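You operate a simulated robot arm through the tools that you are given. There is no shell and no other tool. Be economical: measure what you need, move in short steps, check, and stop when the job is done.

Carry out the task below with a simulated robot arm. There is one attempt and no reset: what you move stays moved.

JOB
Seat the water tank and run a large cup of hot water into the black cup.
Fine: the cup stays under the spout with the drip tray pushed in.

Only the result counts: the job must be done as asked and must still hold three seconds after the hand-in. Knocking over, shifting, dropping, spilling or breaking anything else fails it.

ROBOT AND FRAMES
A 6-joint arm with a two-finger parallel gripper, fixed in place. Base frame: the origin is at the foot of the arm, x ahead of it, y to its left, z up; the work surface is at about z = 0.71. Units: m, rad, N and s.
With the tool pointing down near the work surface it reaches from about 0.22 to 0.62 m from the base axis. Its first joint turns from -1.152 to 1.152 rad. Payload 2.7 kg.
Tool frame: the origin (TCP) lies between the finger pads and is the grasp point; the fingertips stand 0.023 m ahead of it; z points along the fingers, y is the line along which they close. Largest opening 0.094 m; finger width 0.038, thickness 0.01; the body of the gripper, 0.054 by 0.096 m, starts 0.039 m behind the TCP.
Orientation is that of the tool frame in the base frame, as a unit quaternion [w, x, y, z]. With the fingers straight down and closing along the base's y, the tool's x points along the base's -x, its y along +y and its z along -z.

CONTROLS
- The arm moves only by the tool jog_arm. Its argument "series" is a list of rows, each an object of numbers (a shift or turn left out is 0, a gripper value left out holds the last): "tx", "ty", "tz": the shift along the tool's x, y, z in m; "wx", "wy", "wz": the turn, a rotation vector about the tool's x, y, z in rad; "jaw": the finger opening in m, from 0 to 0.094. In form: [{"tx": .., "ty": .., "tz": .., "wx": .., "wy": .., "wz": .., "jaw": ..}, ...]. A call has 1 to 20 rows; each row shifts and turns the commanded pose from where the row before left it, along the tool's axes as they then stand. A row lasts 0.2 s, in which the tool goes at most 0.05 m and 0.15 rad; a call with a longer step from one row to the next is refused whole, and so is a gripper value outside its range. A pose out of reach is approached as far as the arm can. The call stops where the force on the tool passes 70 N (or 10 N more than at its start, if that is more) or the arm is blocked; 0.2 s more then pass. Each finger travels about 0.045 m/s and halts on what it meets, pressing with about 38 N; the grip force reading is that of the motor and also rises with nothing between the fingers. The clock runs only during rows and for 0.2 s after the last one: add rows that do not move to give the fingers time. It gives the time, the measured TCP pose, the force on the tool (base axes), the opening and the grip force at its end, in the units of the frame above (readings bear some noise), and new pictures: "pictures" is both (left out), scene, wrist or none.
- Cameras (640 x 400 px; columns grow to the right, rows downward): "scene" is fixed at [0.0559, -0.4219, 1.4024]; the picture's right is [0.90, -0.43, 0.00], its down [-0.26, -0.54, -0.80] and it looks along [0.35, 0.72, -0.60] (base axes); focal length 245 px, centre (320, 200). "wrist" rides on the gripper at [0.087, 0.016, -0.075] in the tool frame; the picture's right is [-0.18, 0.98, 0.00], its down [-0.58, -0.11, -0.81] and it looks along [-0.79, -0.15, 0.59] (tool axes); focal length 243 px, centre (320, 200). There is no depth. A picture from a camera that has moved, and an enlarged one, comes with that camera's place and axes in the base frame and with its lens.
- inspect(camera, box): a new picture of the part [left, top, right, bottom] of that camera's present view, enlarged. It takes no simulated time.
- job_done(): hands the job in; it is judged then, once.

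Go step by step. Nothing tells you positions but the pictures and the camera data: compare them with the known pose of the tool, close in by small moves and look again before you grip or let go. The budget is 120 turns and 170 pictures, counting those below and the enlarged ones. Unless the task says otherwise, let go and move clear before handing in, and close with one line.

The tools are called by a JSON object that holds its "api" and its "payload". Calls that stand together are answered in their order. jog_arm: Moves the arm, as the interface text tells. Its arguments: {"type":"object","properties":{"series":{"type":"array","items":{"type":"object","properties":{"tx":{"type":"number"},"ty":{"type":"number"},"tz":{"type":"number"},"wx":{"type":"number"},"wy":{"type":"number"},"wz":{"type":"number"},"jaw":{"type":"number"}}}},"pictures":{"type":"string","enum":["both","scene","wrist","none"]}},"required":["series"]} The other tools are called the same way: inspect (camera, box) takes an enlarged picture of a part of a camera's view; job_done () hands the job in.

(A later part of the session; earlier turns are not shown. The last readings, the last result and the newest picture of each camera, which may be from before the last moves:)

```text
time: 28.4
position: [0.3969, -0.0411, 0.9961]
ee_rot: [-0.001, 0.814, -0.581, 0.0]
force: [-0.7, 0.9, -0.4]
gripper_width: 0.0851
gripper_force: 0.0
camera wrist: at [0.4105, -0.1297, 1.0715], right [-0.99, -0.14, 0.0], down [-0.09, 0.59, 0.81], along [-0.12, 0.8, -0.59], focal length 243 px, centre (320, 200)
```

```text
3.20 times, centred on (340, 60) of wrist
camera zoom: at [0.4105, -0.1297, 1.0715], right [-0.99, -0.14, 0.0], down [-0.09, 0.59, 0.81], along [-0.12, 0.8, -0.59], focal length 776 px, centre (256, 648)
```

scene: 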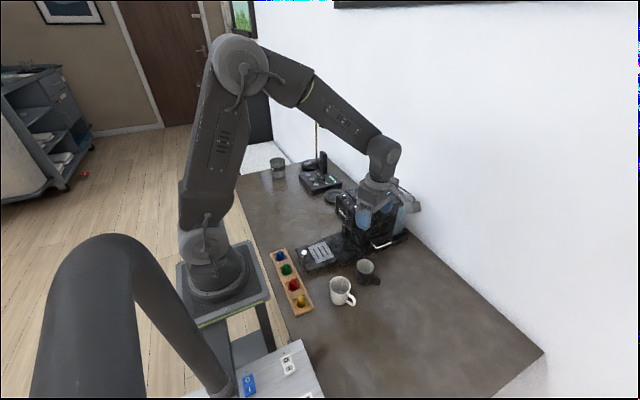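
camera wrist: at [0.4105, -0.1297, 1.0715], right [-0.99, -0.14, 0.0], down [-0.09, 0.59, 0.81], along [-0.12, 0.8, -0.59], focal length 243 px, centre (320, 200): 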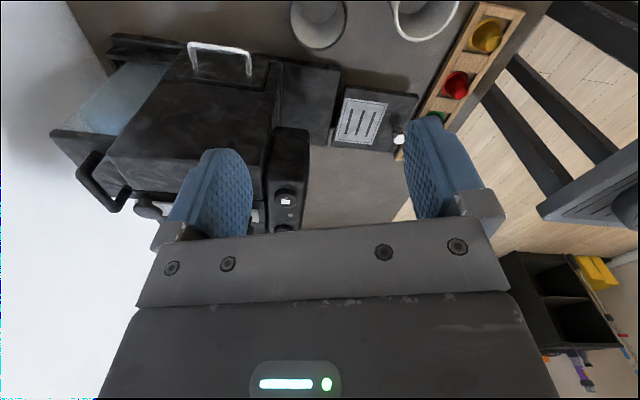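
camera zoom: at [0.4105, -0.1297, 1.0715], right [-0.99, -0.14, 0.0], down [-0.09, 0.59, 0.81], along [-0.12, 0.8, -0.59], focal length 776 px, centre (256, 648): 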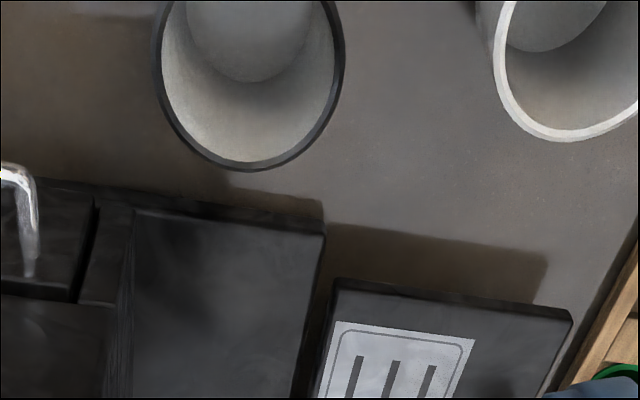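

The cup is centred under the tool and the white mug clears the left finger by about 2 cm. I'll descend in two stages with jaw 0.075.

{"api": "jog_arm", "payload": {"series": [{"tz": 0.045, "jaw": 0.076}, {"tz": 0.045}, {"tz": 0.045}, {"tz": 0.045}, {}], "pictures": "both"}}

{"api": "inspect", "payload": {"camera": "scene", "box": [310, 210, 410, 310]}}

```text
time: 29.6
position: [0.3991, -0.0404, 0.8177]
ee_rot: [0.0, 0.813, -0.582, 0.001]
force: [-0.3, 0.3, -0.4]
gripper_width: 0.0757
gripper_force: 0.0
camera wrist: at [0.4113, -0.1277, 0.8917], right [-0.99, -0.14, 0.0], down [-0.09, 0.59, 0.81], along [-0.11, 0.8, -0.59], focal length 243 px, centre (320, 200)
```

scene: 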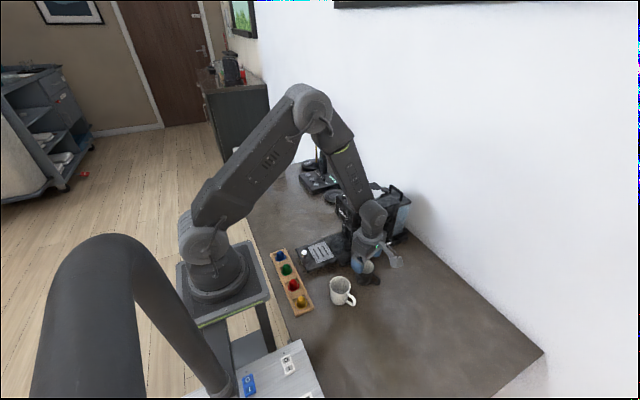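
wrist: 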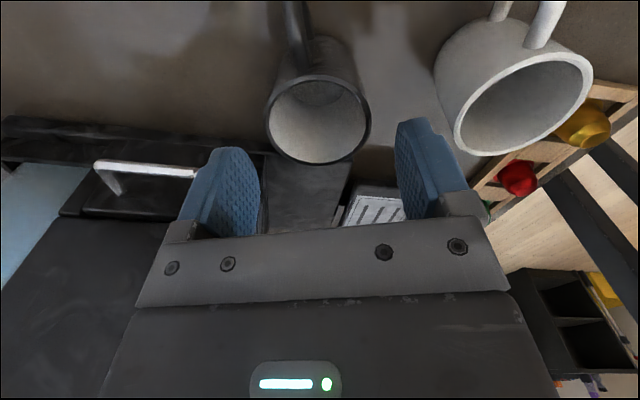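

```text
4.00 times, centred on (360, 260) of scene
camera zoom: at [0.0559, -0.4219, 1.4024], right [0.9, -0.43, 0.0], down [-0.26, -0.54, -0.8], along [0.35, 0.72, -0.6], focal length 981 px, centre (160, -40)
```

zoom: 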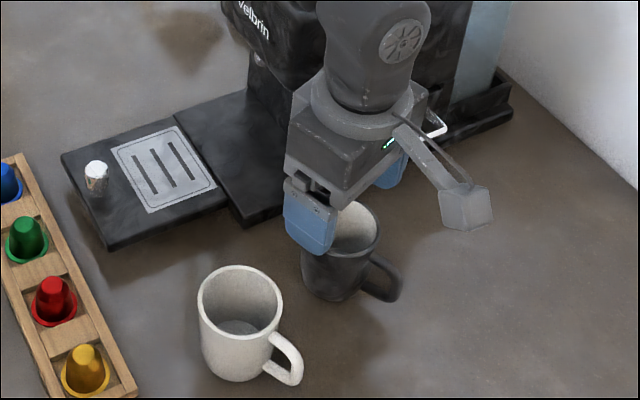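

The fingers straddle the cup; its centre looks to be about (0.401, -0.046). I'll shift 4 mm and descend to z≈0.766, looking before I close.

{"api": "jog_arm", "payload": {"series": [{"tx": 0.004, "ty": -0.001}, {"tz": 0.02}, {"tz": 0.02}, {"tz": 0.012}, {}], "pictures": "wrist"}}

{"api": "inspect", "payload": {"camera": "scene", "box": [330, 230, 410, 310]}}

```text
time: 30.8
position: [0.3991, -0.0448, 0.7652]
ee_rot: [-0.001, 0.813, -0.582, 0.001]
force: [0.0, 0.4, -0.9]
gripper_width: 0.076
gripper_force: 0.0
camera wrist: at [0.4122, -0.1318, 0.8413], right [-0.99, -0.14, 0.0], down [-0.09, 0.59, 0.81], along [-0.11, 0.8, -0.59], focal length 243 px, centre (320, 200)
```

wrist: 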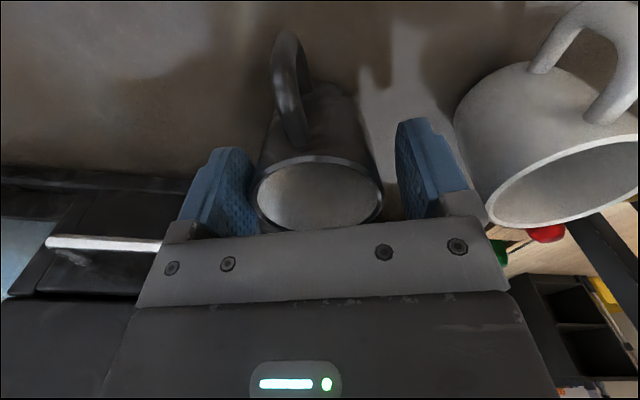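

```text
5.00 times, centred on (370, 270) of scene
camera zoom: at [0.0559, -0.4219, 1.4024], right [0.9, -0.43, 0.0], down [-0.26, -0.54, -0.8], along [0.35, 0.72, -0.6], focal length 1226 px, centre (70, -150)
```

zoom: 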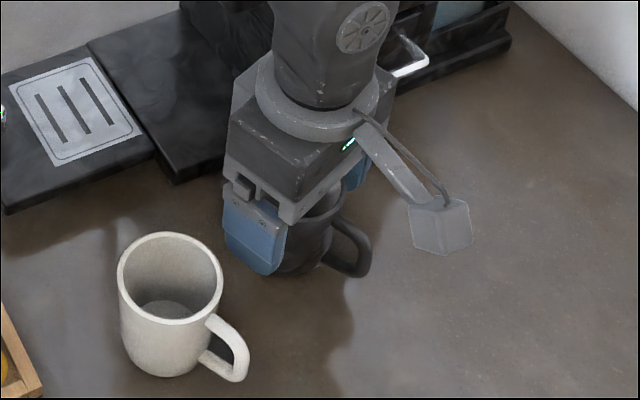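

The cup sits between the pads with the handle clear. Closing.

{"api": "jog_arm", "payload": {"series": [{"jaw": 0.05}, {}, {}, {}], "pictures": "none"}}

```text
time: 31.8
position: [0.3988, -0.0439, 0.7658]
ee_rot: [0.0, 0.813, -0.582, 0.0]
force: [0.4, 0.2, -0.3]
gripper_width: 0.0583
gripper_force: 37.8
```

The cup is held at 58 mm. I'll lift 135 mm, turn back square, then go -x and +y to above the tray grid.

{"api": "jog_arm", "payload": {"series": [{"tz": -0.015}, {"tz": -0.03}, {"tz": -0.03}, {"tz": -0.03}, {"tz": -0.03}, {"wz": 0.11}, {"wz": 0.11}, {"wz": 0.108}, {"ty": 0.03}, {"ty": 0.03}, {"ty": 0.03}, {"tx": -0.03}, {"tx": -0.03}, {"tx": -0.03}, {"tx": -0.03}, {"tx": -0.02}, {}, {}], "pictures": "both"}}

{"api": "inspect", "payload": {"camera": "scene", "box": [270, 190, 390, 290]}}

```text
time: 35.6
position: [0.3091, 0.0973, 0.9011]
ee_rot: [0.0, -0.707, 0.707, 0.0]
force: [0.0, 0.1, -1.2]
gripper_width: 0.058
gripper_force: 38.4
camera wrist: at [0.2932, 0.0097, 0.977], right [-0.98, 0.18, 0.0], down [0.11, 0.58, 0.81], along [0.15, 0.79, -0.59], focal length 243 px, centre (320, 200)
```

scene: 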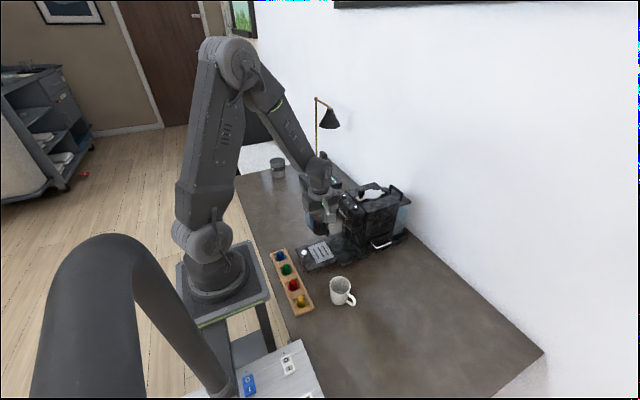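
wrist: 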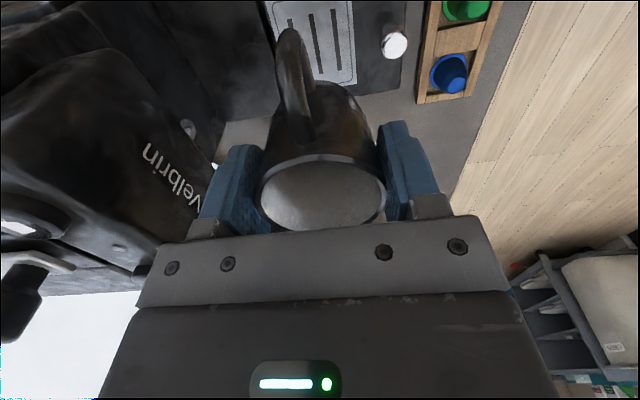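

```text
4.00 times, centred on (330, 240) of scene
camera zoom: at [0.0559, -0.4219, 1.4024], right [0.9, -0.43, 0.0], down [-0.26, -0.54, -0.8], along [0.35, 0.72, -0.6], focal length 981 px, centre (280, 40)
```

zoom: 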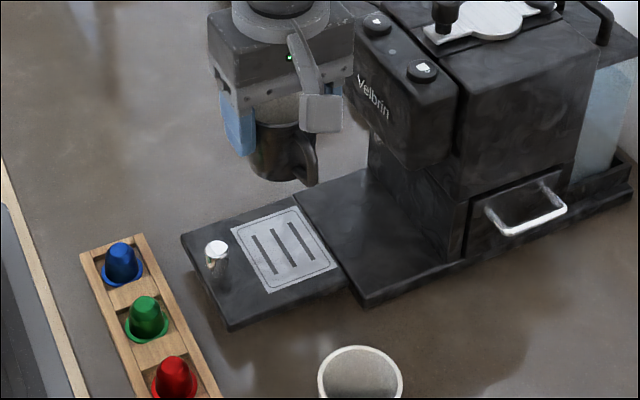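

The spout is at about (0.403, 0.099, 0.836), the column front at x≈0.446 and the grid centre at about (0.309, 0.099). I'll lower the cup onto the grid.

{"api": "jog_arm", "payload": {"series": [{"tx": -0.002, "tz": 0.02}, {"tz": 0.03}, {"tz": 0.03}, {"tz": 0.015}, {}], "pictures": "wrist"}}

{"api": "inspect", "payload": {"camera": "scene", "box": [280, 200, 380, 280]}}

```text
time: 36.8
position: [0.3093, 0.097, 0.8084]
ee_rot: [0.0, 0.707, -0.707, 0.0]
force: [0.5, -0.5, -2.3]
gripper_width: 0.0581
gripper_force: 37.7
camera wrist: at [0.2932, 0.0102, 0.8826], right [-0.98, 0.18, 0.0], down [0.11, 0.58, 0.81], along [0.15, 0.79, -0.59], focal length 243 px, centre (320, 200)
```

wrist: 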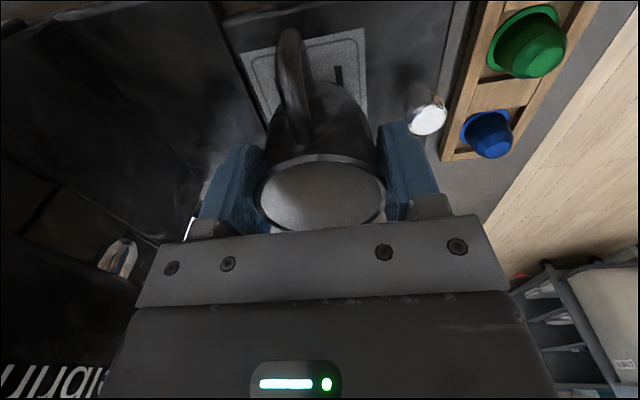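

```text
5.00 times, centred on (330, 240) of scene
camera zoom: at [0.0559, -0.4219, 1.4024], right [0.9, -0.43, 0.0], down [-0.26, -0.54, -0.8], along [0.35, 0.72, -0.6], focal length 1226 px, centre (270, 0)
```

zoom: 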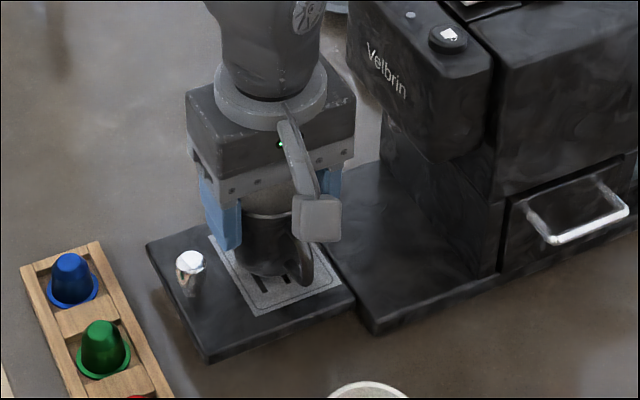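

{"api": "jog_arm", "payload": {"series": [{"tz": 0.005, "tx": -0.001}, {"tz": 0.004}, {"tz": 0.003}, {"tz": 0.002}, {}], "pictures": "none"}}

{"api": "inspect", "payload": {"camera": "scene", "box": [290, 220, 350, 275]}}

```text
time: 37.9
position: [0.3122, 0.0993, 0.7953]
ee_rot: [-0.005, 0.708, -0.706, 0.001]
force: [0.2, -2.8, 12.0]
gripper_width: 0.0585
gripper_force: 37.9
stopped in row 5: the force on the tool passed its limit (the readings are from after the stop); the commanded pose is now the measured one
```

```text
7.27 times, centred on (320, 248) of scene
camera zoom: at [0.0558, -0.4221, 1.4024], right [0.9, -0.43, 0.0], down [-0.26, -0.54, -0.8], along [0.35, 0.72, -0.6], focal length 1783 px, centre (320, -146)
```

zoom: 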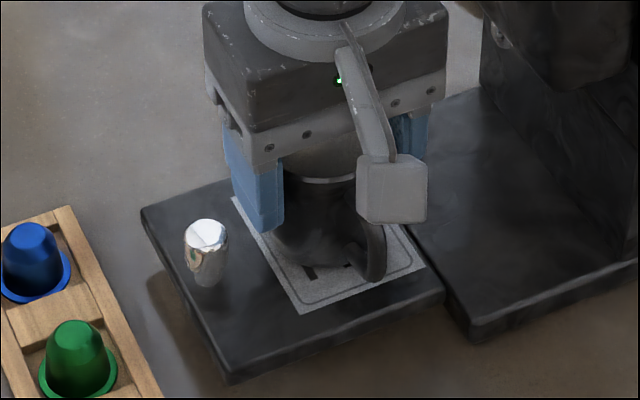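

The cup is standing on the grid. I'll release to 0.072 m and rise straight up.

{"api": "jog_arm", "payload": {"series": [{"tz": -0.001}, {"jaw": 0.064}, {"jaw": 0.07}, {}, {"tz": -0.01}, {"tz": -0.03}, {"tz": -0.04}, {"tz": -0.04}, {}], "pictures": "both"}}

{"api": "inspect", "payload": {"camera": "scene", "box": [280, 200, 380, 280]}}

{"api": "inspect", "payload": {"camera": "wrist", "box": [220, 0, 420, 140]}}

```text
time: 39.9
position: [0.3113, 0.0987, 0.919]
ee_rot: [-0.004, 0.707, -0.707, 0.002]
force: [0.0, -0.1, 1.2]
gripper_width: 0.0697
gripper_force: 0.1
camera wrist: at [0.2944, 0.0111, 0.9924], right [-0.98, 0.18, -0.01], down [0.1, 0.58, 0.81], along [0.15, 0.79, -0.59], focal length 243 px, centre (320, 200)
```

scene: 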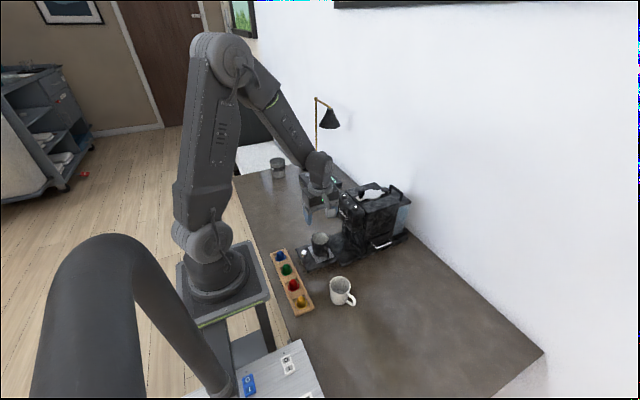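
wrist: 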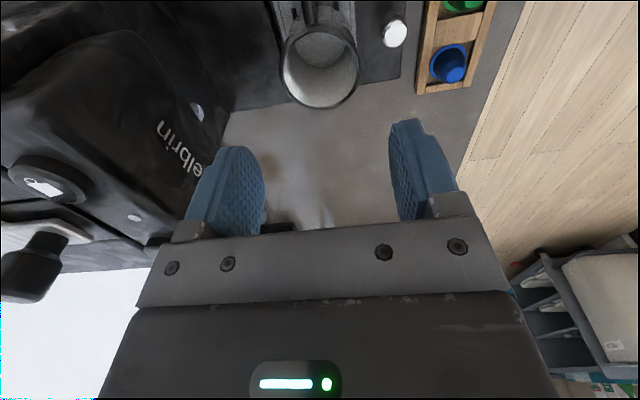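

```text
5.00 times, centred on (330, 240) of scene
camera zoom: at [0.0559, -0.422, 1.4024], right [0.9, -0.43, 0.0], down [-0.26, -0.54, -0.8], along [0.35, 0.72, -0.6], focal length 1226 px, centre (270, 0)
```

zoom: 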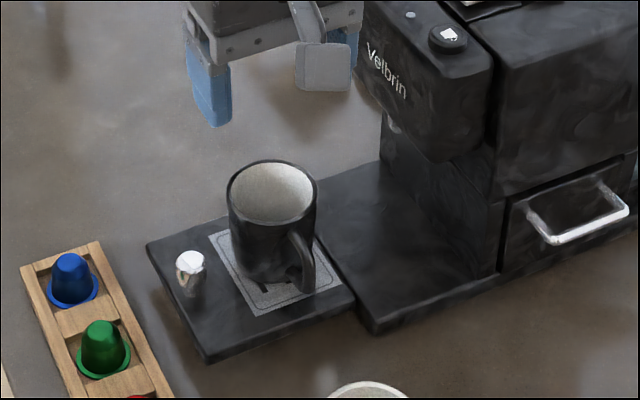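

```text
2.86 times, centred on (320, 70) of wrist
camera zoom: at [0.2944, 0.0111, 0.9924], right [-0.98, 0.18, -0.01], down [0.1, 0.58, 0.81], along [0.15, 0.79, -0.59], focal length 693 px, centre (320, 571)
```

zoom: 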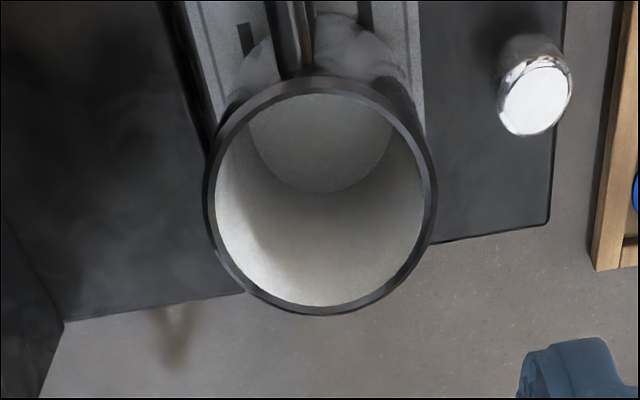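

The cup stands on the grid at about (0.311, 0.099). Now I'll move back, close the fingers, and descend just behind the knob (knob ≈ 0.249, 0.096; top 0.778).

{"api": "jog_arm", "payload": {"series": [{"ty": 0.03, "jaw": 0.0}, {"ty": 0.03}, {"ty": 0.03, "tx": 0.002}, {}, {}, {}, {"tz": 0.03}, {"tz": 0.03}, {}], "pictures": "both"}}

{"api": "inspect", "payload": {"camera": "scene", "box": [260, 190, 360, 270]}}

```text
time: 41.9
position: [0.2258, 0.0946, 0.8565]
ee_rot: [0.004, -0.707, 0.707, -0.002]
force: [-0.8, 0.1, 0.0]
gripper_width: 0.0
gripper_force: 38.2
camera wrist: at [0.2083, 0.0075, 0.9319], right [-0.98, 0.18, -0.01], down [0.1, 0.58, 0.81], along [0.15, 0.79, -0.59], focal length 243 px, centre (320, 200)
```

scene: 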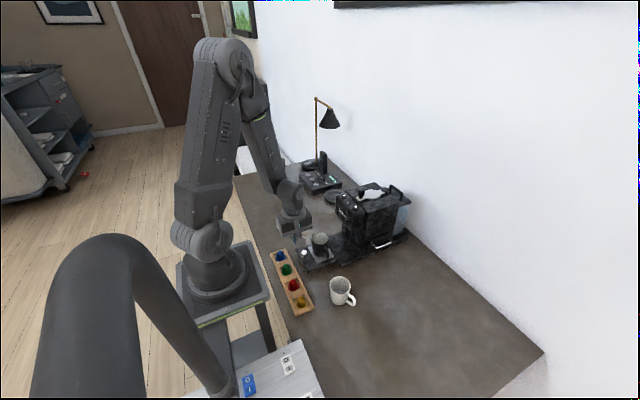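
wrist: 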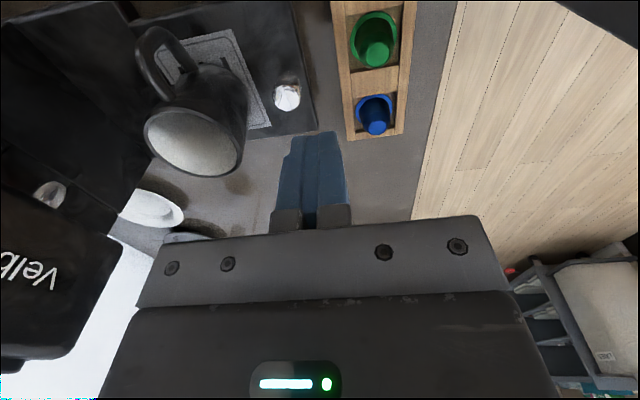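

```text
5.00 times, centred on (310, 230) of scene
camera zoom: at [0.0559, -0.4219, 1.4024], right [0.9, -0.43, 0.0], down [-0.26, -0.54, -0.8], along [0.35, 0.72, -0.6], focal length 1226 px, centre (370, 50)
```

zoom: 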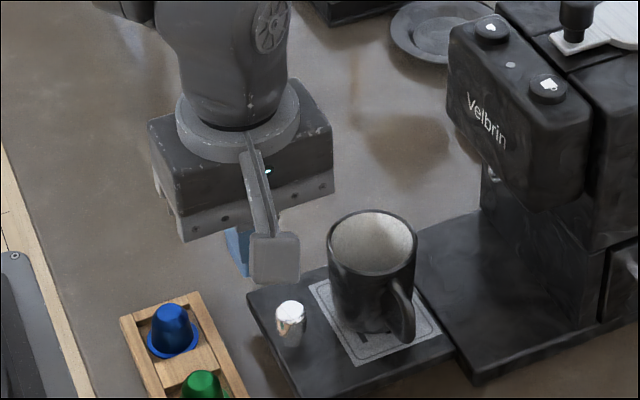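

The knob is at about (0.248, 0.094) with its front edge at x≈0.2385. I'll back off 9 mm and descend to z≈0.783.

{"api": "jog_arm", "payload": {"series": [{"ty": 0.009}, {}, {"tz": 0.025}, {"tz": 0.025}, {"tz": 0.023}, {}], "pictures": "wrist"}}

{"api": "inspect", "payload": {"camera": "scene", "box": [270, 210, 350, 270]}}

```text
time: 43.3
position: [0.2202, 0.0989, 0.7828]
ee_rot: [0.006, -0.707, 0.707, -0.001]
force: [-0.5, -0.2, 0.0]
gripper_width: 0.0
gripper_force: 37.5
out of reach, approached as far as the arm can: row 1
camera wrist: at [0.2038, 0.0114, 0.8573], right [-0.98, 0.18, -0.01], down [0.1, 0.58, 0.81], along [0.15, 0.79, -0.59], focal length 243 px, centre (320, 200)
```

wrist: 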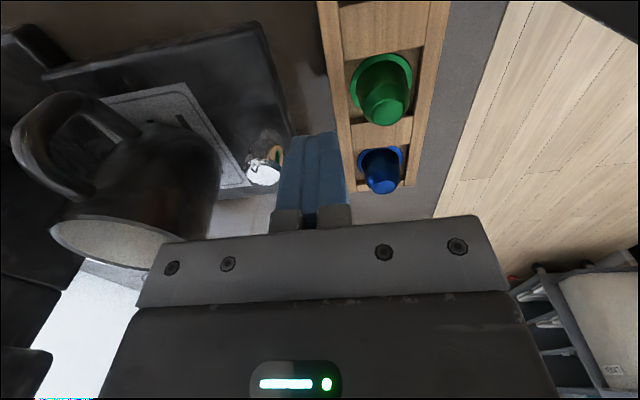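

```text
6.67 times, centred on (310, 240) of scene
camera zoom: at [0.0559, -0.4219, 1.4024], right [0.9, -0.43, 0.0], down [-0.26, -0.54, -0.8], along [0.35, 0.72, -0.6], focal length 1635 px, centre (387, -67)
```

zoom: 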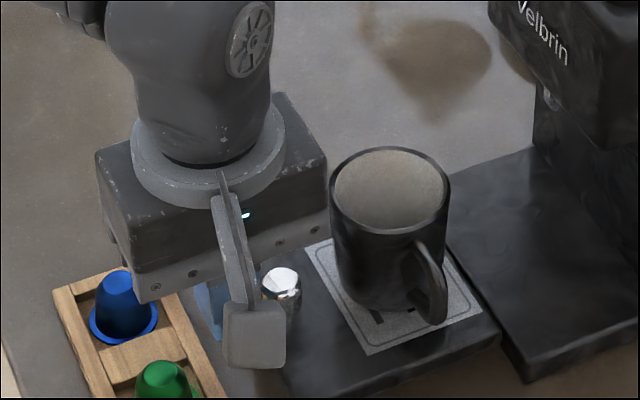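

The closed fingers are just behind the knob. I'll push gently in +x for the first half.

{"api": "jog_arm", "payload": {"series": [{"ty": -0.003}, {"ty": -0.003}, {"ty": -0.003}, {"ty": -0.003}, {"ty": -0.004}, {"ty": -0.004}, {"ty": -0.005}, {"ty": -0.005}, {"ty": -0.005}, {"ty": -0.005}, {"ty": -0.004}, {"ty": -0.003}, {}], "pictures": "none"}}

{"api": "inspect", "payload": {"camera": "scene", "box": [270, 200, 370, 280]}}

```text
time: 46.1
position: [0.2676, 0.0994, 0.7821]
ee_rot: [0.004, -0.707, 0.707, -0.002]
force: [-0.8, 0.7, 0.1]
gripper_width: 0.0
gripper_force: 38.4
```

```text
5.00 times, centred on (320, 240) of scene
camera zoom: at [0.0559, -0.422, 1.4024], right [0.9, -0.43, 0.0], down [-0.26, -0.54, -0.8], along [0.35, 0.72, -0.6], focal length 1226 px, centre (320, 0)
```

zoom: 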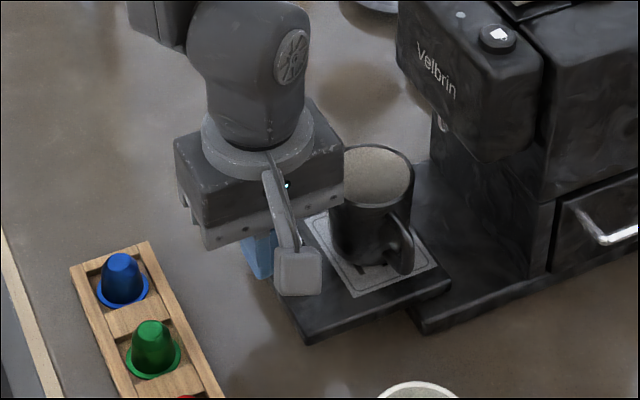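

The tray slides over the plate with the cup riding on it. Continuing.

{"api": "jog_arm", "payload": {"series": [{"ty": -0.003}, {"ty": -0.004}, {"ty": -0.005}, {"ty": -0.005}, {"ty": -0.005}, {"ty": -0.005}, {"ty": -0.005}, {"ty": -0.004}, {"ty": -0.004}, {"ty": -0.003}, {"ty": -0.003}, {}], "pictures": "none"}}

{"api": "inspect", "payload": {"camera": "scene", "box": [290, 200, 390, 280]}}

```text
time: 48.7
position: [0.3136, 0.0984, 0.7818]
ee_rot: [0.003, -0.707, 0.707, 0.0]
force: [0.8, 1.4, -1.0]
gripper_width: 0.0
gripper_force: 37.7
```

```text
5.00 times, centred on (340, 240) of scene
camera zoom: at [0.0559, -0.4219, 1.4024], right [0.9, -0.43, 0.0], down [-0.26, -0.54, -0.8], along [0.35, 0.72, -0.6], focal length 1226 px, centre (220, 0)
```

zoom: 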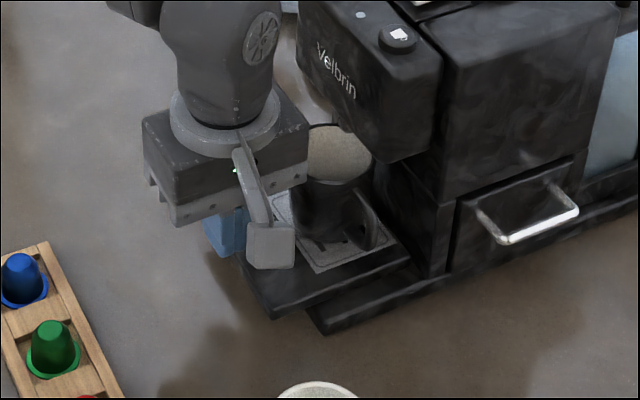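

{"api": "jog_arm", "payload": {"series": [{"ty": -0.002}, {"ty": -0.003}, {"ty": -0.003}, {"ty": -0.002}, {}], "pictures": "wrist"}}

{"api": "inspect", "payload": {"camera": "scene", "box": [310, 200, 390, 264]}}

```text
time: 49.9
position: [0.3162, 0.0979, 0.781]
ee_rot: [0.003, 0.708, -0.707, -0.002]
force: [-42.4, 17.8, 19.9]
gripper_width: 0.0
gripper_force: 37.8
camera wrist: at [0.3024, 0.0111, 0.857], right [-0.98, 0.18, 0.01], down [0.11, 0.58, 0.8], along [0.14, 0.79, -0.6], focal length 243 px, centre (320, 200)
```

wrist: 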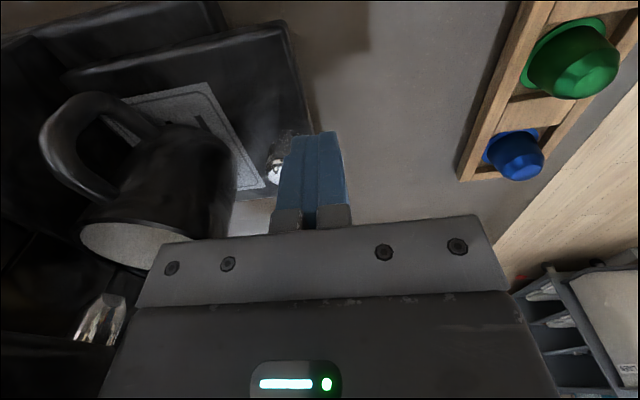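

```text
6.25 times, centred on (350, 232) of scene
camera zoom: at [0.0548, -0.4216, 1.4025], right [0.9, -0.43, 0.0], down [-0.26, -0.54, -0.8], along [0.35, 0.72, -0.6], focal length 1533 px, centre (132, 0)
```

zoom: 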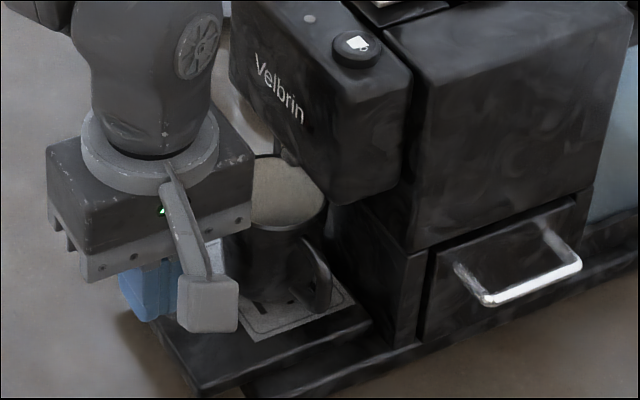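

The push met a hard stop (42 N) after about 88 mm of travel, with the cup centre at x≈0.40 under the spout at about 0.404. I'll back off from the knob and rise to check.

{"api": "jog_arm", "payload": {"series": [{"ty": 0.01}, {"ty": 0.01}, {"ty": 0.02}, {"tz": -0.03}, {"tz": -0.03}, {"tx": 0.04}, {"tx": 0.04}, {"tx": 0.03}, {}], "pictures": "both"}}

{"api": "inspect", "payload": {"camera": "scene", "box": [310, 190, 390, 264]}}

{"api": "inspect", "payload": {"camera": "wrist", "box": [60, 0, 360, 240]}}

```text
time: 51.9
position: [0.2813, -0.0102, 0.8421]
ee_rot: [0.005, -0.707, 0.707, -0.001]
force: [-1.3, -0.5, 0.2]
gripper_width: 0.0001
gripper_force: 37.3
camera wrist: at [0.2648, -0.0977, 0.9165], right [-0.98, 0.18, -0.01], down [0.1, 0.58, 0.81], along [0.15, 0.79, -0.59], focal length 243 px, centre (320, 200)
```

scene: 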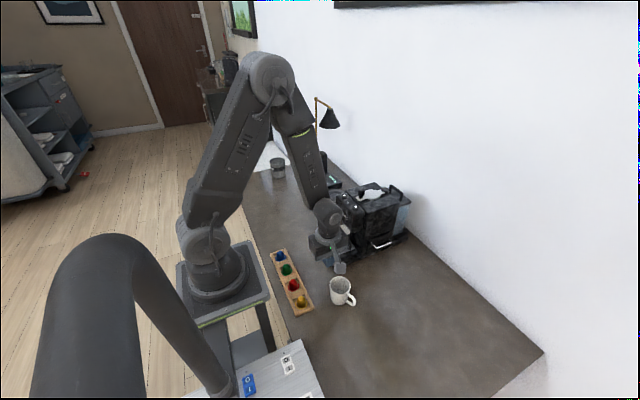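
wrist: 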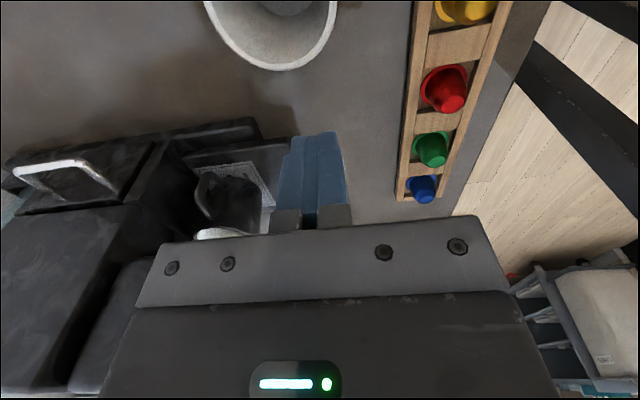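

```text
5.41 times, centred on (350, 227) of scene
camera zoom: at [0.0559, -0.422, 1.4024], right [0.9, -0.43, 0.0], down [-0.26, -0.54, -0.8], along [0.35, 0.72, -0.6], focal length 1326 px, centre (158, 54)
```

zoom: 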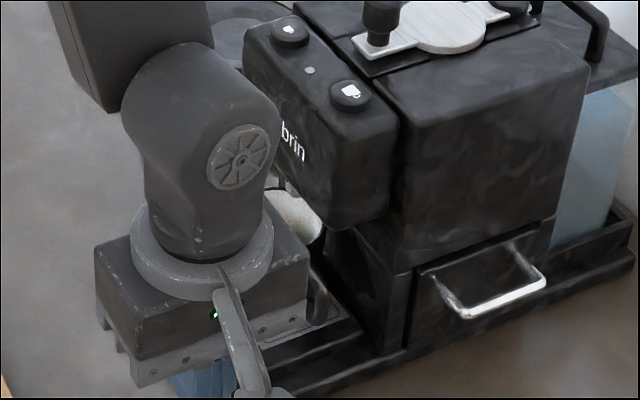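

```text
1.67 times, centred on (210, 120) of wrist
camera zoom: at [0.2648, -0.0977, 0.9165], right [-0.98, 0.18, -0.01], down [0.1, 0.58, 0.81], along [0.15, 0.79, -0.59], focal length 404 px, centre (503, 333)
```

zoom: 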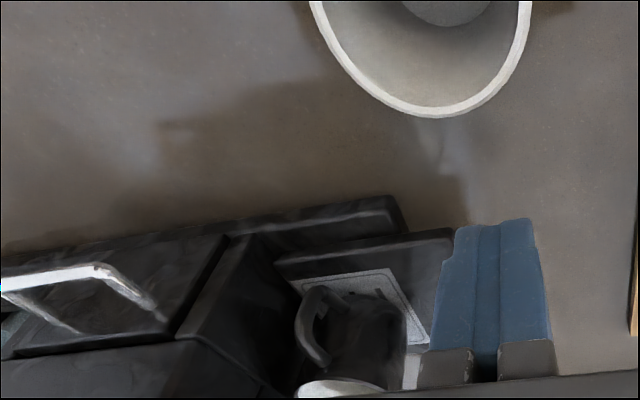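

I'll rise and move clear for an unobstructed scene view of the tray and cup.

{"api": "jog_arm", "payload": {"series": [{"tz": -0.04}, {"tz": -0.04}, {"tz": -0.04}, {"tx": -0.04, "ty": 0.02}, {"tz": -0.04}, {"tx": -0.04}, {"tx": -0.04}, {"tx": -0.04}, {"tx": -0.04}], "pictures": "scene"}}

{"api": "inspect", "payload": {"camera": "scene", "box": [310, 200, 390, 270]}}

```text
time: 53.9
position: [0.2587, 0.1907, 1.0038]
ee_rot: [0.005, -0.707, 0.707, -0.003]
force: [-0.6, 0.1, 0.5]
gripper_width: 0.0
gripper_force: 37.7
```

scene: 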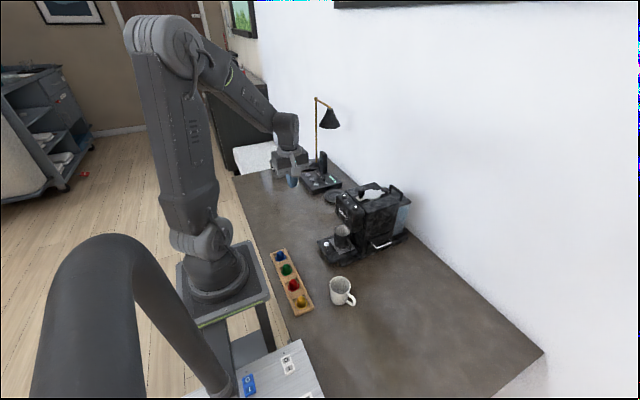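

```text
5.71 times, centred on (350, 235) of scene
camera zoom: at [0.0559, -0.422, 1.4024], right [0.9, -0.43, 0.0], down [-0.26, -0.54, -0.8], along [0.35, 0.72, -0.6], focal length 1401 px, centre (149, 0)
```

zoom: 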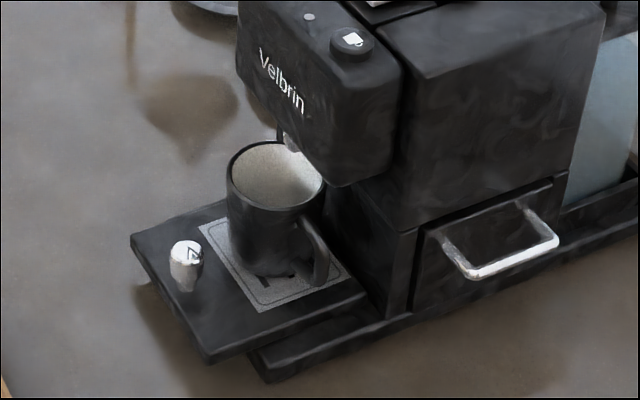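

The cup is under the spout, but there seems to be about 1 cm between the tray and the column. I'll push the knob once more to confirm it's at its stop.

{"api": "jog_arm", "payload": {"series": [{"tx": 0.045}, {"tx": 0.045}, {"tx": 0.006, "ty": -0.03}, {"tz": 0.045}, {"tz": 0.045}, {"tz": 0.045}, {"tz": 0.045}, {"tz": 0.04}, {}, {}], "pictures": "wrist"}}

{"api": "inspect", "payload": {"camera": "scene", "box": [300, 200, 380, 270]}}

```text
time: 56.1
position: [0.2916, 0.0933, 0.782]
ee_rot: [-0.005, 0.707, -0.707, 0.002]
force: [-0.1, -0.9, -1.2]
gripper_width: 0.0
gripper_force: 38.0
camera wrist: at [0.2748, 0.0053, 0.8563], right [-0.98, 0.18, -0.01], down [0.1, 0.58, 0.81], along [0.15, 0.79, -0.59], focal length 243 px, centre (320, 200)
```

wrist: 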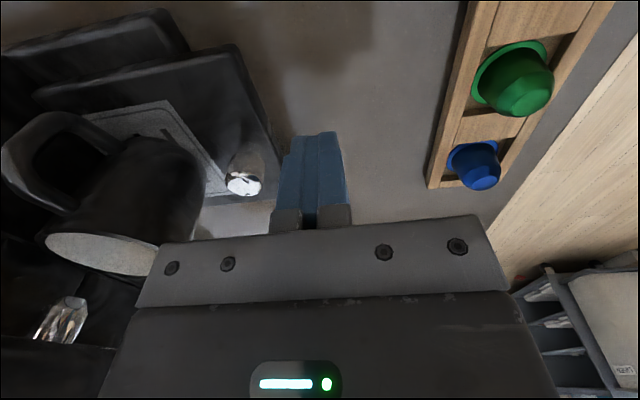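

```text
5.71 times, centred on (340, 235) of scene
camera zoom: at [0.0559, -0.4219, 1.4024], right [0.9, -0.43, 0.0], down [-0.26, -0.54, -0.8], along [0.35, 0.72, -0.6], focal length 1401 px, centre (206, 0)
```

zoom: 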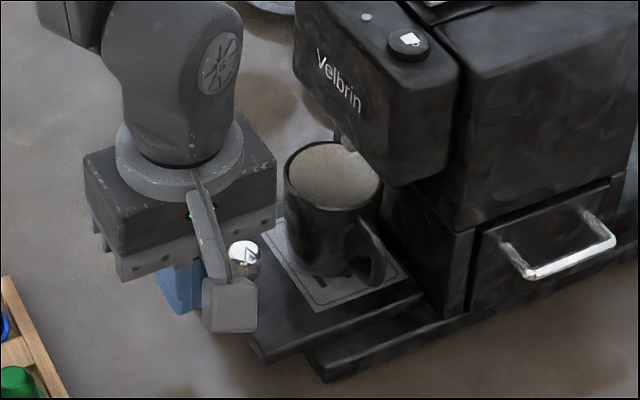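

{"api": "jog_arm", "payload": {"series": [{"ty": -0.005}, {"ty": -0.005}, {"ty": -0.005}, {"ty": -0.004}, {"ty": -0.003}, {"ty": -0.002}, {"ty": -0.002}, {"ty": -0.002}, {"ty": -0.002}, {"ty": -0.002}, {"ty": -0.002}, {"ty": -0.002}, {}], "pictures": "none"}}

{"api": "inspect", "payload": {"camera": "scene", "box": [310, 200, 390, 270]}}

```text
time: 58.6
position: [0.3162, 0.0919, 0.7804]
ee_rot: [0.008, 0.709, -0.705, -0.003]
force: [-10.3, 6.5, 3.7]
gripper_width: 0.0
gripper_force: 37.4
stopped in row 12: the force on the tool passed its limit (the readings are from after the stop); the commanded pose is now the measured one
```

```text
5.71 times, centred on (350, 235) of scene
camera zoom: at [0.0556, -0.4219, 1.4024], right [0.9, -0.43, 0.0], down [-0.26, -0.54, -0.8], along [0.35, 0.72, -0.6], focal length 1401 px, centre (149, 0)
```

zoom: 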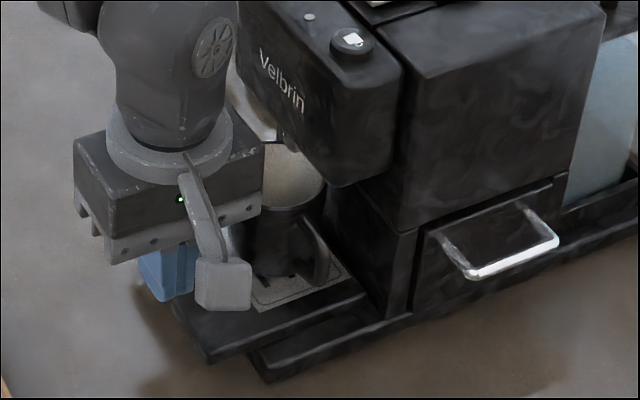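

The tray stops firmly at the same spot even near 70 N, so it is fully in. Now I back off, rise, and approach above the large-cup button at about (0.417, 0.067).

{"api": "jog_arm", "payload": {"series": [{"ty": 0.01}, {"ty": 0.01}, {"ty": 0.01}, {"tz": -0.04}, {"tz": -0.04}, {"tz": -0.04}, {"tz": -0.04}, {"tz": -0.04}, {"tz": -0.04}, {"ty": -0.04}, {"ty": -0.04, "tx": 0.015}, {"ty": -0.04, "tx": 0.01}, {"ty": -0.01}, {}], "pictures": "both"}}

{"api": "inspect", "payload": {"camera": "wrist", "box": [220, 0, 420, 150]}}

{"api": "inspect", "payload": {"camera": "scene", "box": [310, 160, 410, 240]}}

```text
time: 61.6
position: [0.421, 0.0663, 1.0206]
ee_rot: [0.006, 0.709, -0.705, -0.003]
force: [0.1, 0.2, 0.2]
gripper_width: 0.0
gripper_force: 38.4
camera wrist: at [0.408, -0.0188, 1.0973], right [-0.98, 0.18, 0.01], down [0.12, 0.59, 0.8], along [0.14, 0.79, -0.6], focal length 243 px, centre (320, 200)
```

scene: 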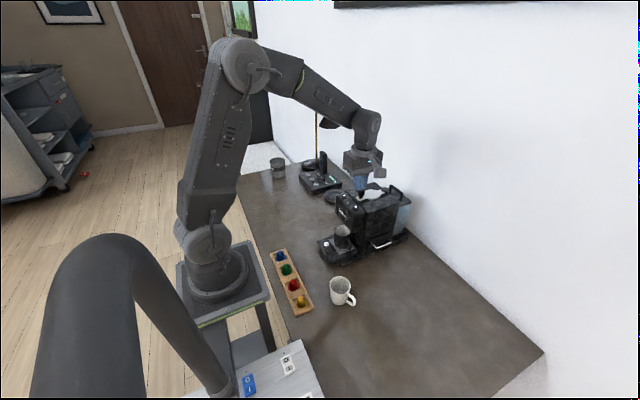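
wrist: 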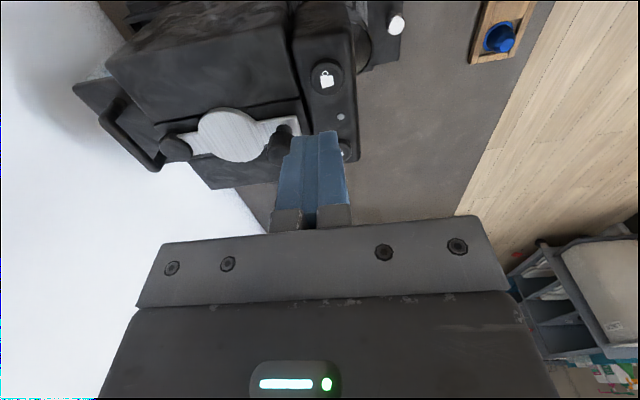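

```text
2.67 times, centred on (320, 75) of wrist
camera zoom: at [0.408, -0.0188, 1.0973], right [-0.98, 0.18, 0.01], down [0.12, 0.59, 0.8], along [0.14, 0.79, -0.6], focal length 647 px, centre (320, 533)
```

zoom: 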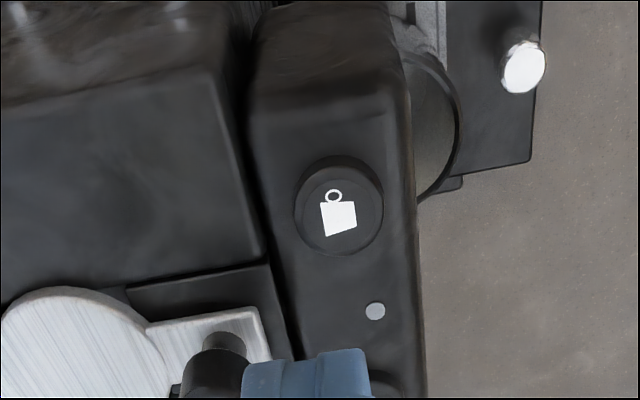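

```text
5.00 times, centred on (360, 200) of scene
camera zoom: at [0.0559, -0.422, 1.4024], right [0.9, -0.43, 0.0], down [-0.26, -0.54, -0.8], along [0.35, 0.72, -0.6], focal length 1226 px, centre (120, 200)
```

zoom: 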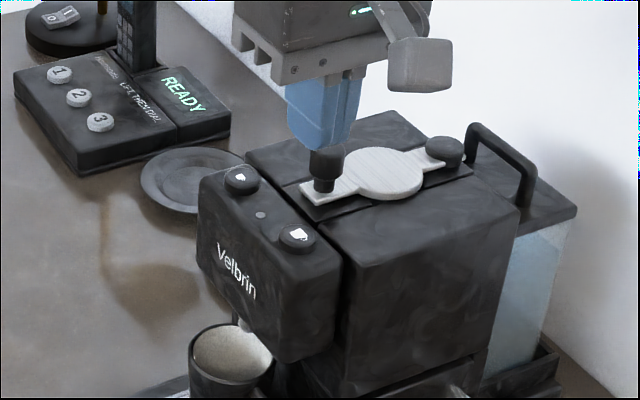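

The large-cup button is at about (0.417, 0.068) with its top at about z=0.923. I'll align and descend to just above it.

{"api": "jog_arm", "payload": {"series": [{"ty": 0.004, "tx": -0.002}, {"tz": 0.03}, {"tz": 0.03}, {"tz": 0.006}, {}], "pictures": "wrist"}}

{"api": "inspect", "payload": {"camera": "scene", "box": [320, 170, 390, 230]}}

```text
time: 62.8
position: [0.4167, 0.0699, 0.9554]
ee_rot: [0.008, 0.709, -0.705, -0.003]
force: [0.7, -0.1, -1.0]
gripper_width: 0.0
gripper_force: 38.0
camera wrist: at [0.4023, -0.0171, 1.0307], right [-0.98, 0.18, 0.01], down [0.12, 0.59, 0.8], along [0.14, 0.79, -0.6], focal length 243 px, centre (320, 200)
```

wrist: 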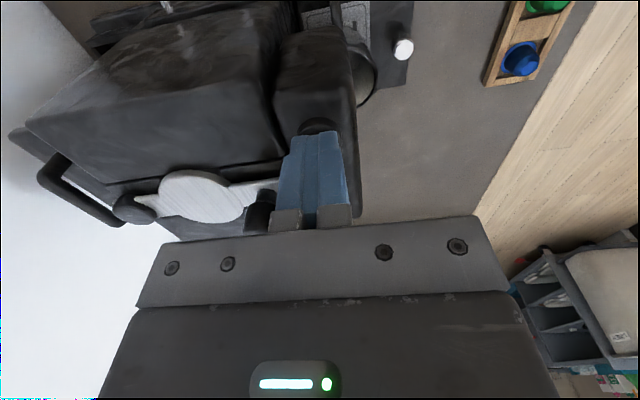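

```text
6.67 times, centred on (355, 200) of scene
camera zoom: at [0.0559, -0.4219, 1.4024], right [0.9, -0.43, 0.0], down [-0.26, -0.54, -0.8], along [0.35, 0.72, -0.6], focal length 1635 px, centre (87, 200)
```

zoom: 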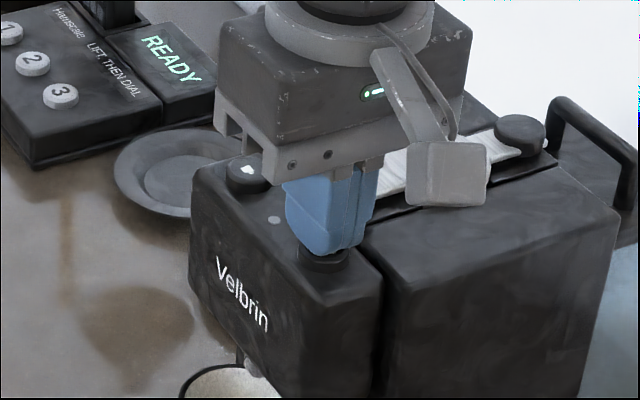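

The fingers are over the button. Pressing gently in small steps.

{"api": "jog_arm", "payload": {"series": [{"tx": 0.003}, {"tz": 0.004}, {"tz": 0.003}, {"tz": 0.002}, {"tz": 0.002}, {}], "pictures": "none"}}

{"api": "inspect", "payload": {"camera": "scene", "box": [320, 170, 390, 250]}}

```text
time: 64.2
position: [0.4183, 0.0678, 0.9489]
ee_rot: [0.005, 0.709, -0.705, -0.001]
force: [-24.5, -5.2, 63.1]
gripper_width: 0.0
gripper_force: 38.3
```

```text
5.00 times, centred on (355, 210) of scene
camera zoom: at [0.0544, -0.4223, 1.4024], right [0.9, -0.43, 0.0], down [-0.26, -0.54, -0.8], along [0.35, 0.72, -0.6], focal length 1226 px, centre (145, 150)
```

zoom: 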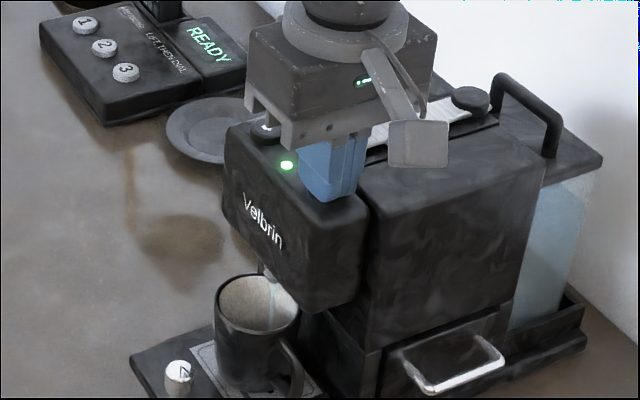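

The light turned green and water is running into the cup. I'll release the button and wait clear above.

{"api": "jog_arm", "payload": {"series": [{"tz": -0.01}, {"tz": -0.03}, {"tz": -0.04}, {"tz": -0.04}, {}, {}, {}, {}, {}, {}, {}, {}, {}, {}, {}, {}, {}, {}, {}, {}], "pictures": "none"}}

{"api": "inspect", "payload": {"camera": "scene", "box": [310, 180, 390, 260]}}

```text
time: 68.4
position: [0.4204, 0.0668, 1.0596]
ee_rot: [0.007, 0.709, -0.705, -0.003]
force: [0.6, 0.1, -0.8]
gripper_width: 0.0
gripper_force: 37.7
```

```text
5.00 times, centred on (350, 220) of scene
camera zoom: at [0.0559, -0.4219, 1.4024], right [0.9, -0.43, 0.0], down [-0.26, -0.54, -0.8], along [0.35, 0.72, -0.6], focal length 1226 px, centre (170, 100)
```

zoom: 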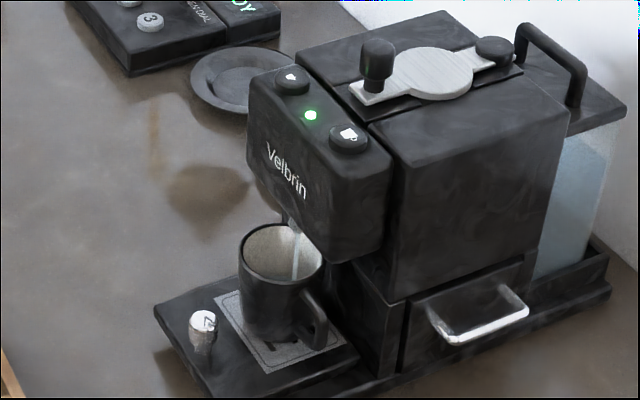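

The water is still running cleanly into the cup, so I'll keep waiting.

{"api": "jog_arm", "payload": {"series": [{}, {}, {}, {}, {}, {}, {}, {}, {}, {}, {}, {}, {}, {}, {}, {}, {}, {}, {}, {}], "pictures": "none"}}

{"api": "inspect", "payload": {"camera": "scene", "box": [310, 180, 390, 260]}}

```text
time: 72.6
position: [0.4199, 0.0673, 1.0596]
ee_rot: [0.007, 0.709, -0.705, -0.003]
force: [-0.4, 0.1, -0.5]
gripper_width: 0.0003
gripper_force: 38.5
```

```text
5.00 times, centred on (350, 220) of scene
camera zoom: at [0.0559, -0.4219, 1.4024], right [0.9, -0.43, 0.0], down [-0.26, -0.54, -0.8], along [0.35, 0.72, -0.6], focal length 1226 px, centre (170, 100)
```

zoom: 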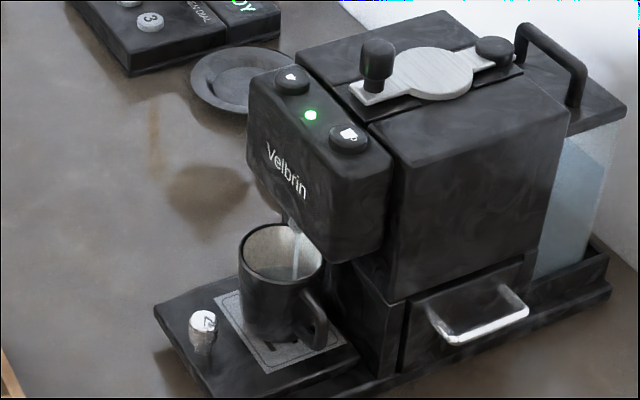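

The cup is filling; waiting a little more.

{"api": "jog_arm", "payload": {"series": [{}, {}, {}, {}, {}, {}, {}, {}, {}, {}, {}, {}, {}, {}], "pictures": "none"}}

{"api": "inspect", "payload": {"camera": "scene", "box": [310, 180, 390, 260]}}

```text
time: 75.6
position: [0.4202, 0.067, 1.0604]
ee_rot: [0.006, 0.709, -0.705, -0.003]
force: [-0.2, 0.2, 0.1]
gripper_width: 0.0
gripper_force: 37.6
```

```text
5.00 times, centred on (350, 220) of scene
camera zoom: at [0.0559, -0.4219, 1.4024], right [0.9, -0.43, 0.0], down [-0.26, -0.54, -0.8], along [0.35, 0.72, -0.6], focal length 1226 px, centre (170, 100)
```

zoom: 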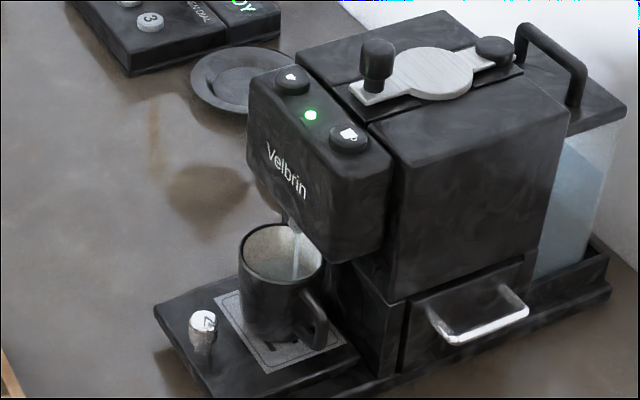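

{"api": "jog_arm", "payload": {"series": [{}, {}, {}, {}, {}, {}, {}, {}, {}, {}, {}, {}, {}, {}], "pictures": "none"}}

{"api": "inspect", "payload": {"camera": "scene", "box": [310, 180, 390, 260]}}

```text
time: 78.6
position: [0.4198, 0.0682, 1.0583]
ee_rot: [0.007, 0.709, -0.705, -0.003]
force: [-0.5, -0.6, 0.4]
gripper_width: 0.0
gripper_force: 38.0
```

```text
5.00 times, centred on (350, 220) of scene
camera zoom: at [0.0559, -0.4219, 1.4024], right [0.9, -0.43, 0.0], down [-0.26, -0.54, -0.8], along [0.35, 0.72, -0.6], focal length 1226 px, centre (170, 100)
```

zoom: 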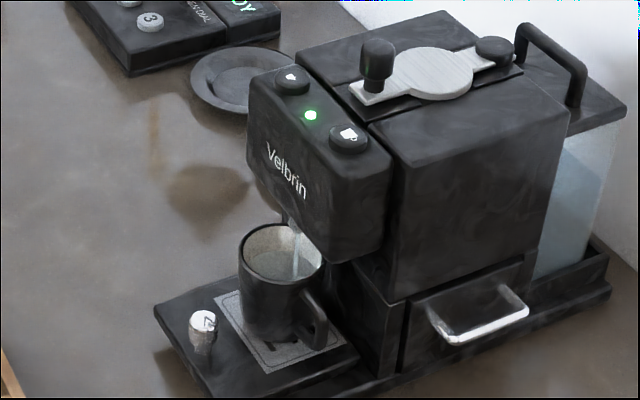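

The level is at about half and the water is still running; I'll continue waiting.

{"api": "jog_arm", "payload": {"series": [{}, {}, {}, {}, {}, {}, {}, {}, {}, {}, {}, {}, {}, {}, {}, {}, {}, {}], "pictures": "none"}}

{"api": "inspect", "payload": {"camera": "scene", "box": [310, 180, 390, 260]}}

```text
time: 82.4
position: [0.42, 0.0669, 1.0595]
ee_rot: [0.007, 0.709, -0.705, -0.003]
force: [-0.3, -0.3, 0.5]
gripper_width: 0.0001
gripper_force: 37.8
```

```text
5.00 times, centred on (350, 220) of scene
camera zoom: at [0.0559, -0.4219, 1.4024], right [0.9, -0.43, 0.0], down [-0.26, -0.54, -0.8], along [0.35, 0.72, -0.6], focal length 1226 px, centre (170, 100)
```

zoom: 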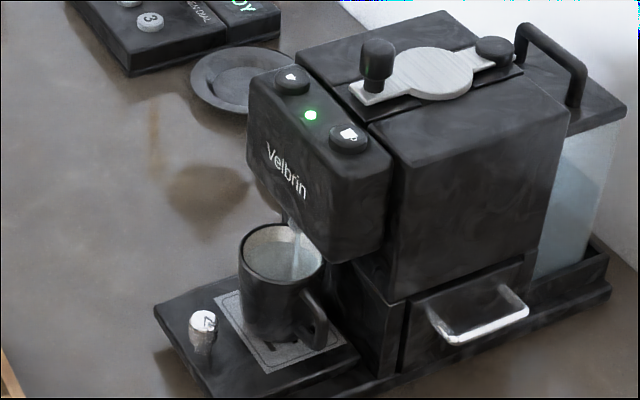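

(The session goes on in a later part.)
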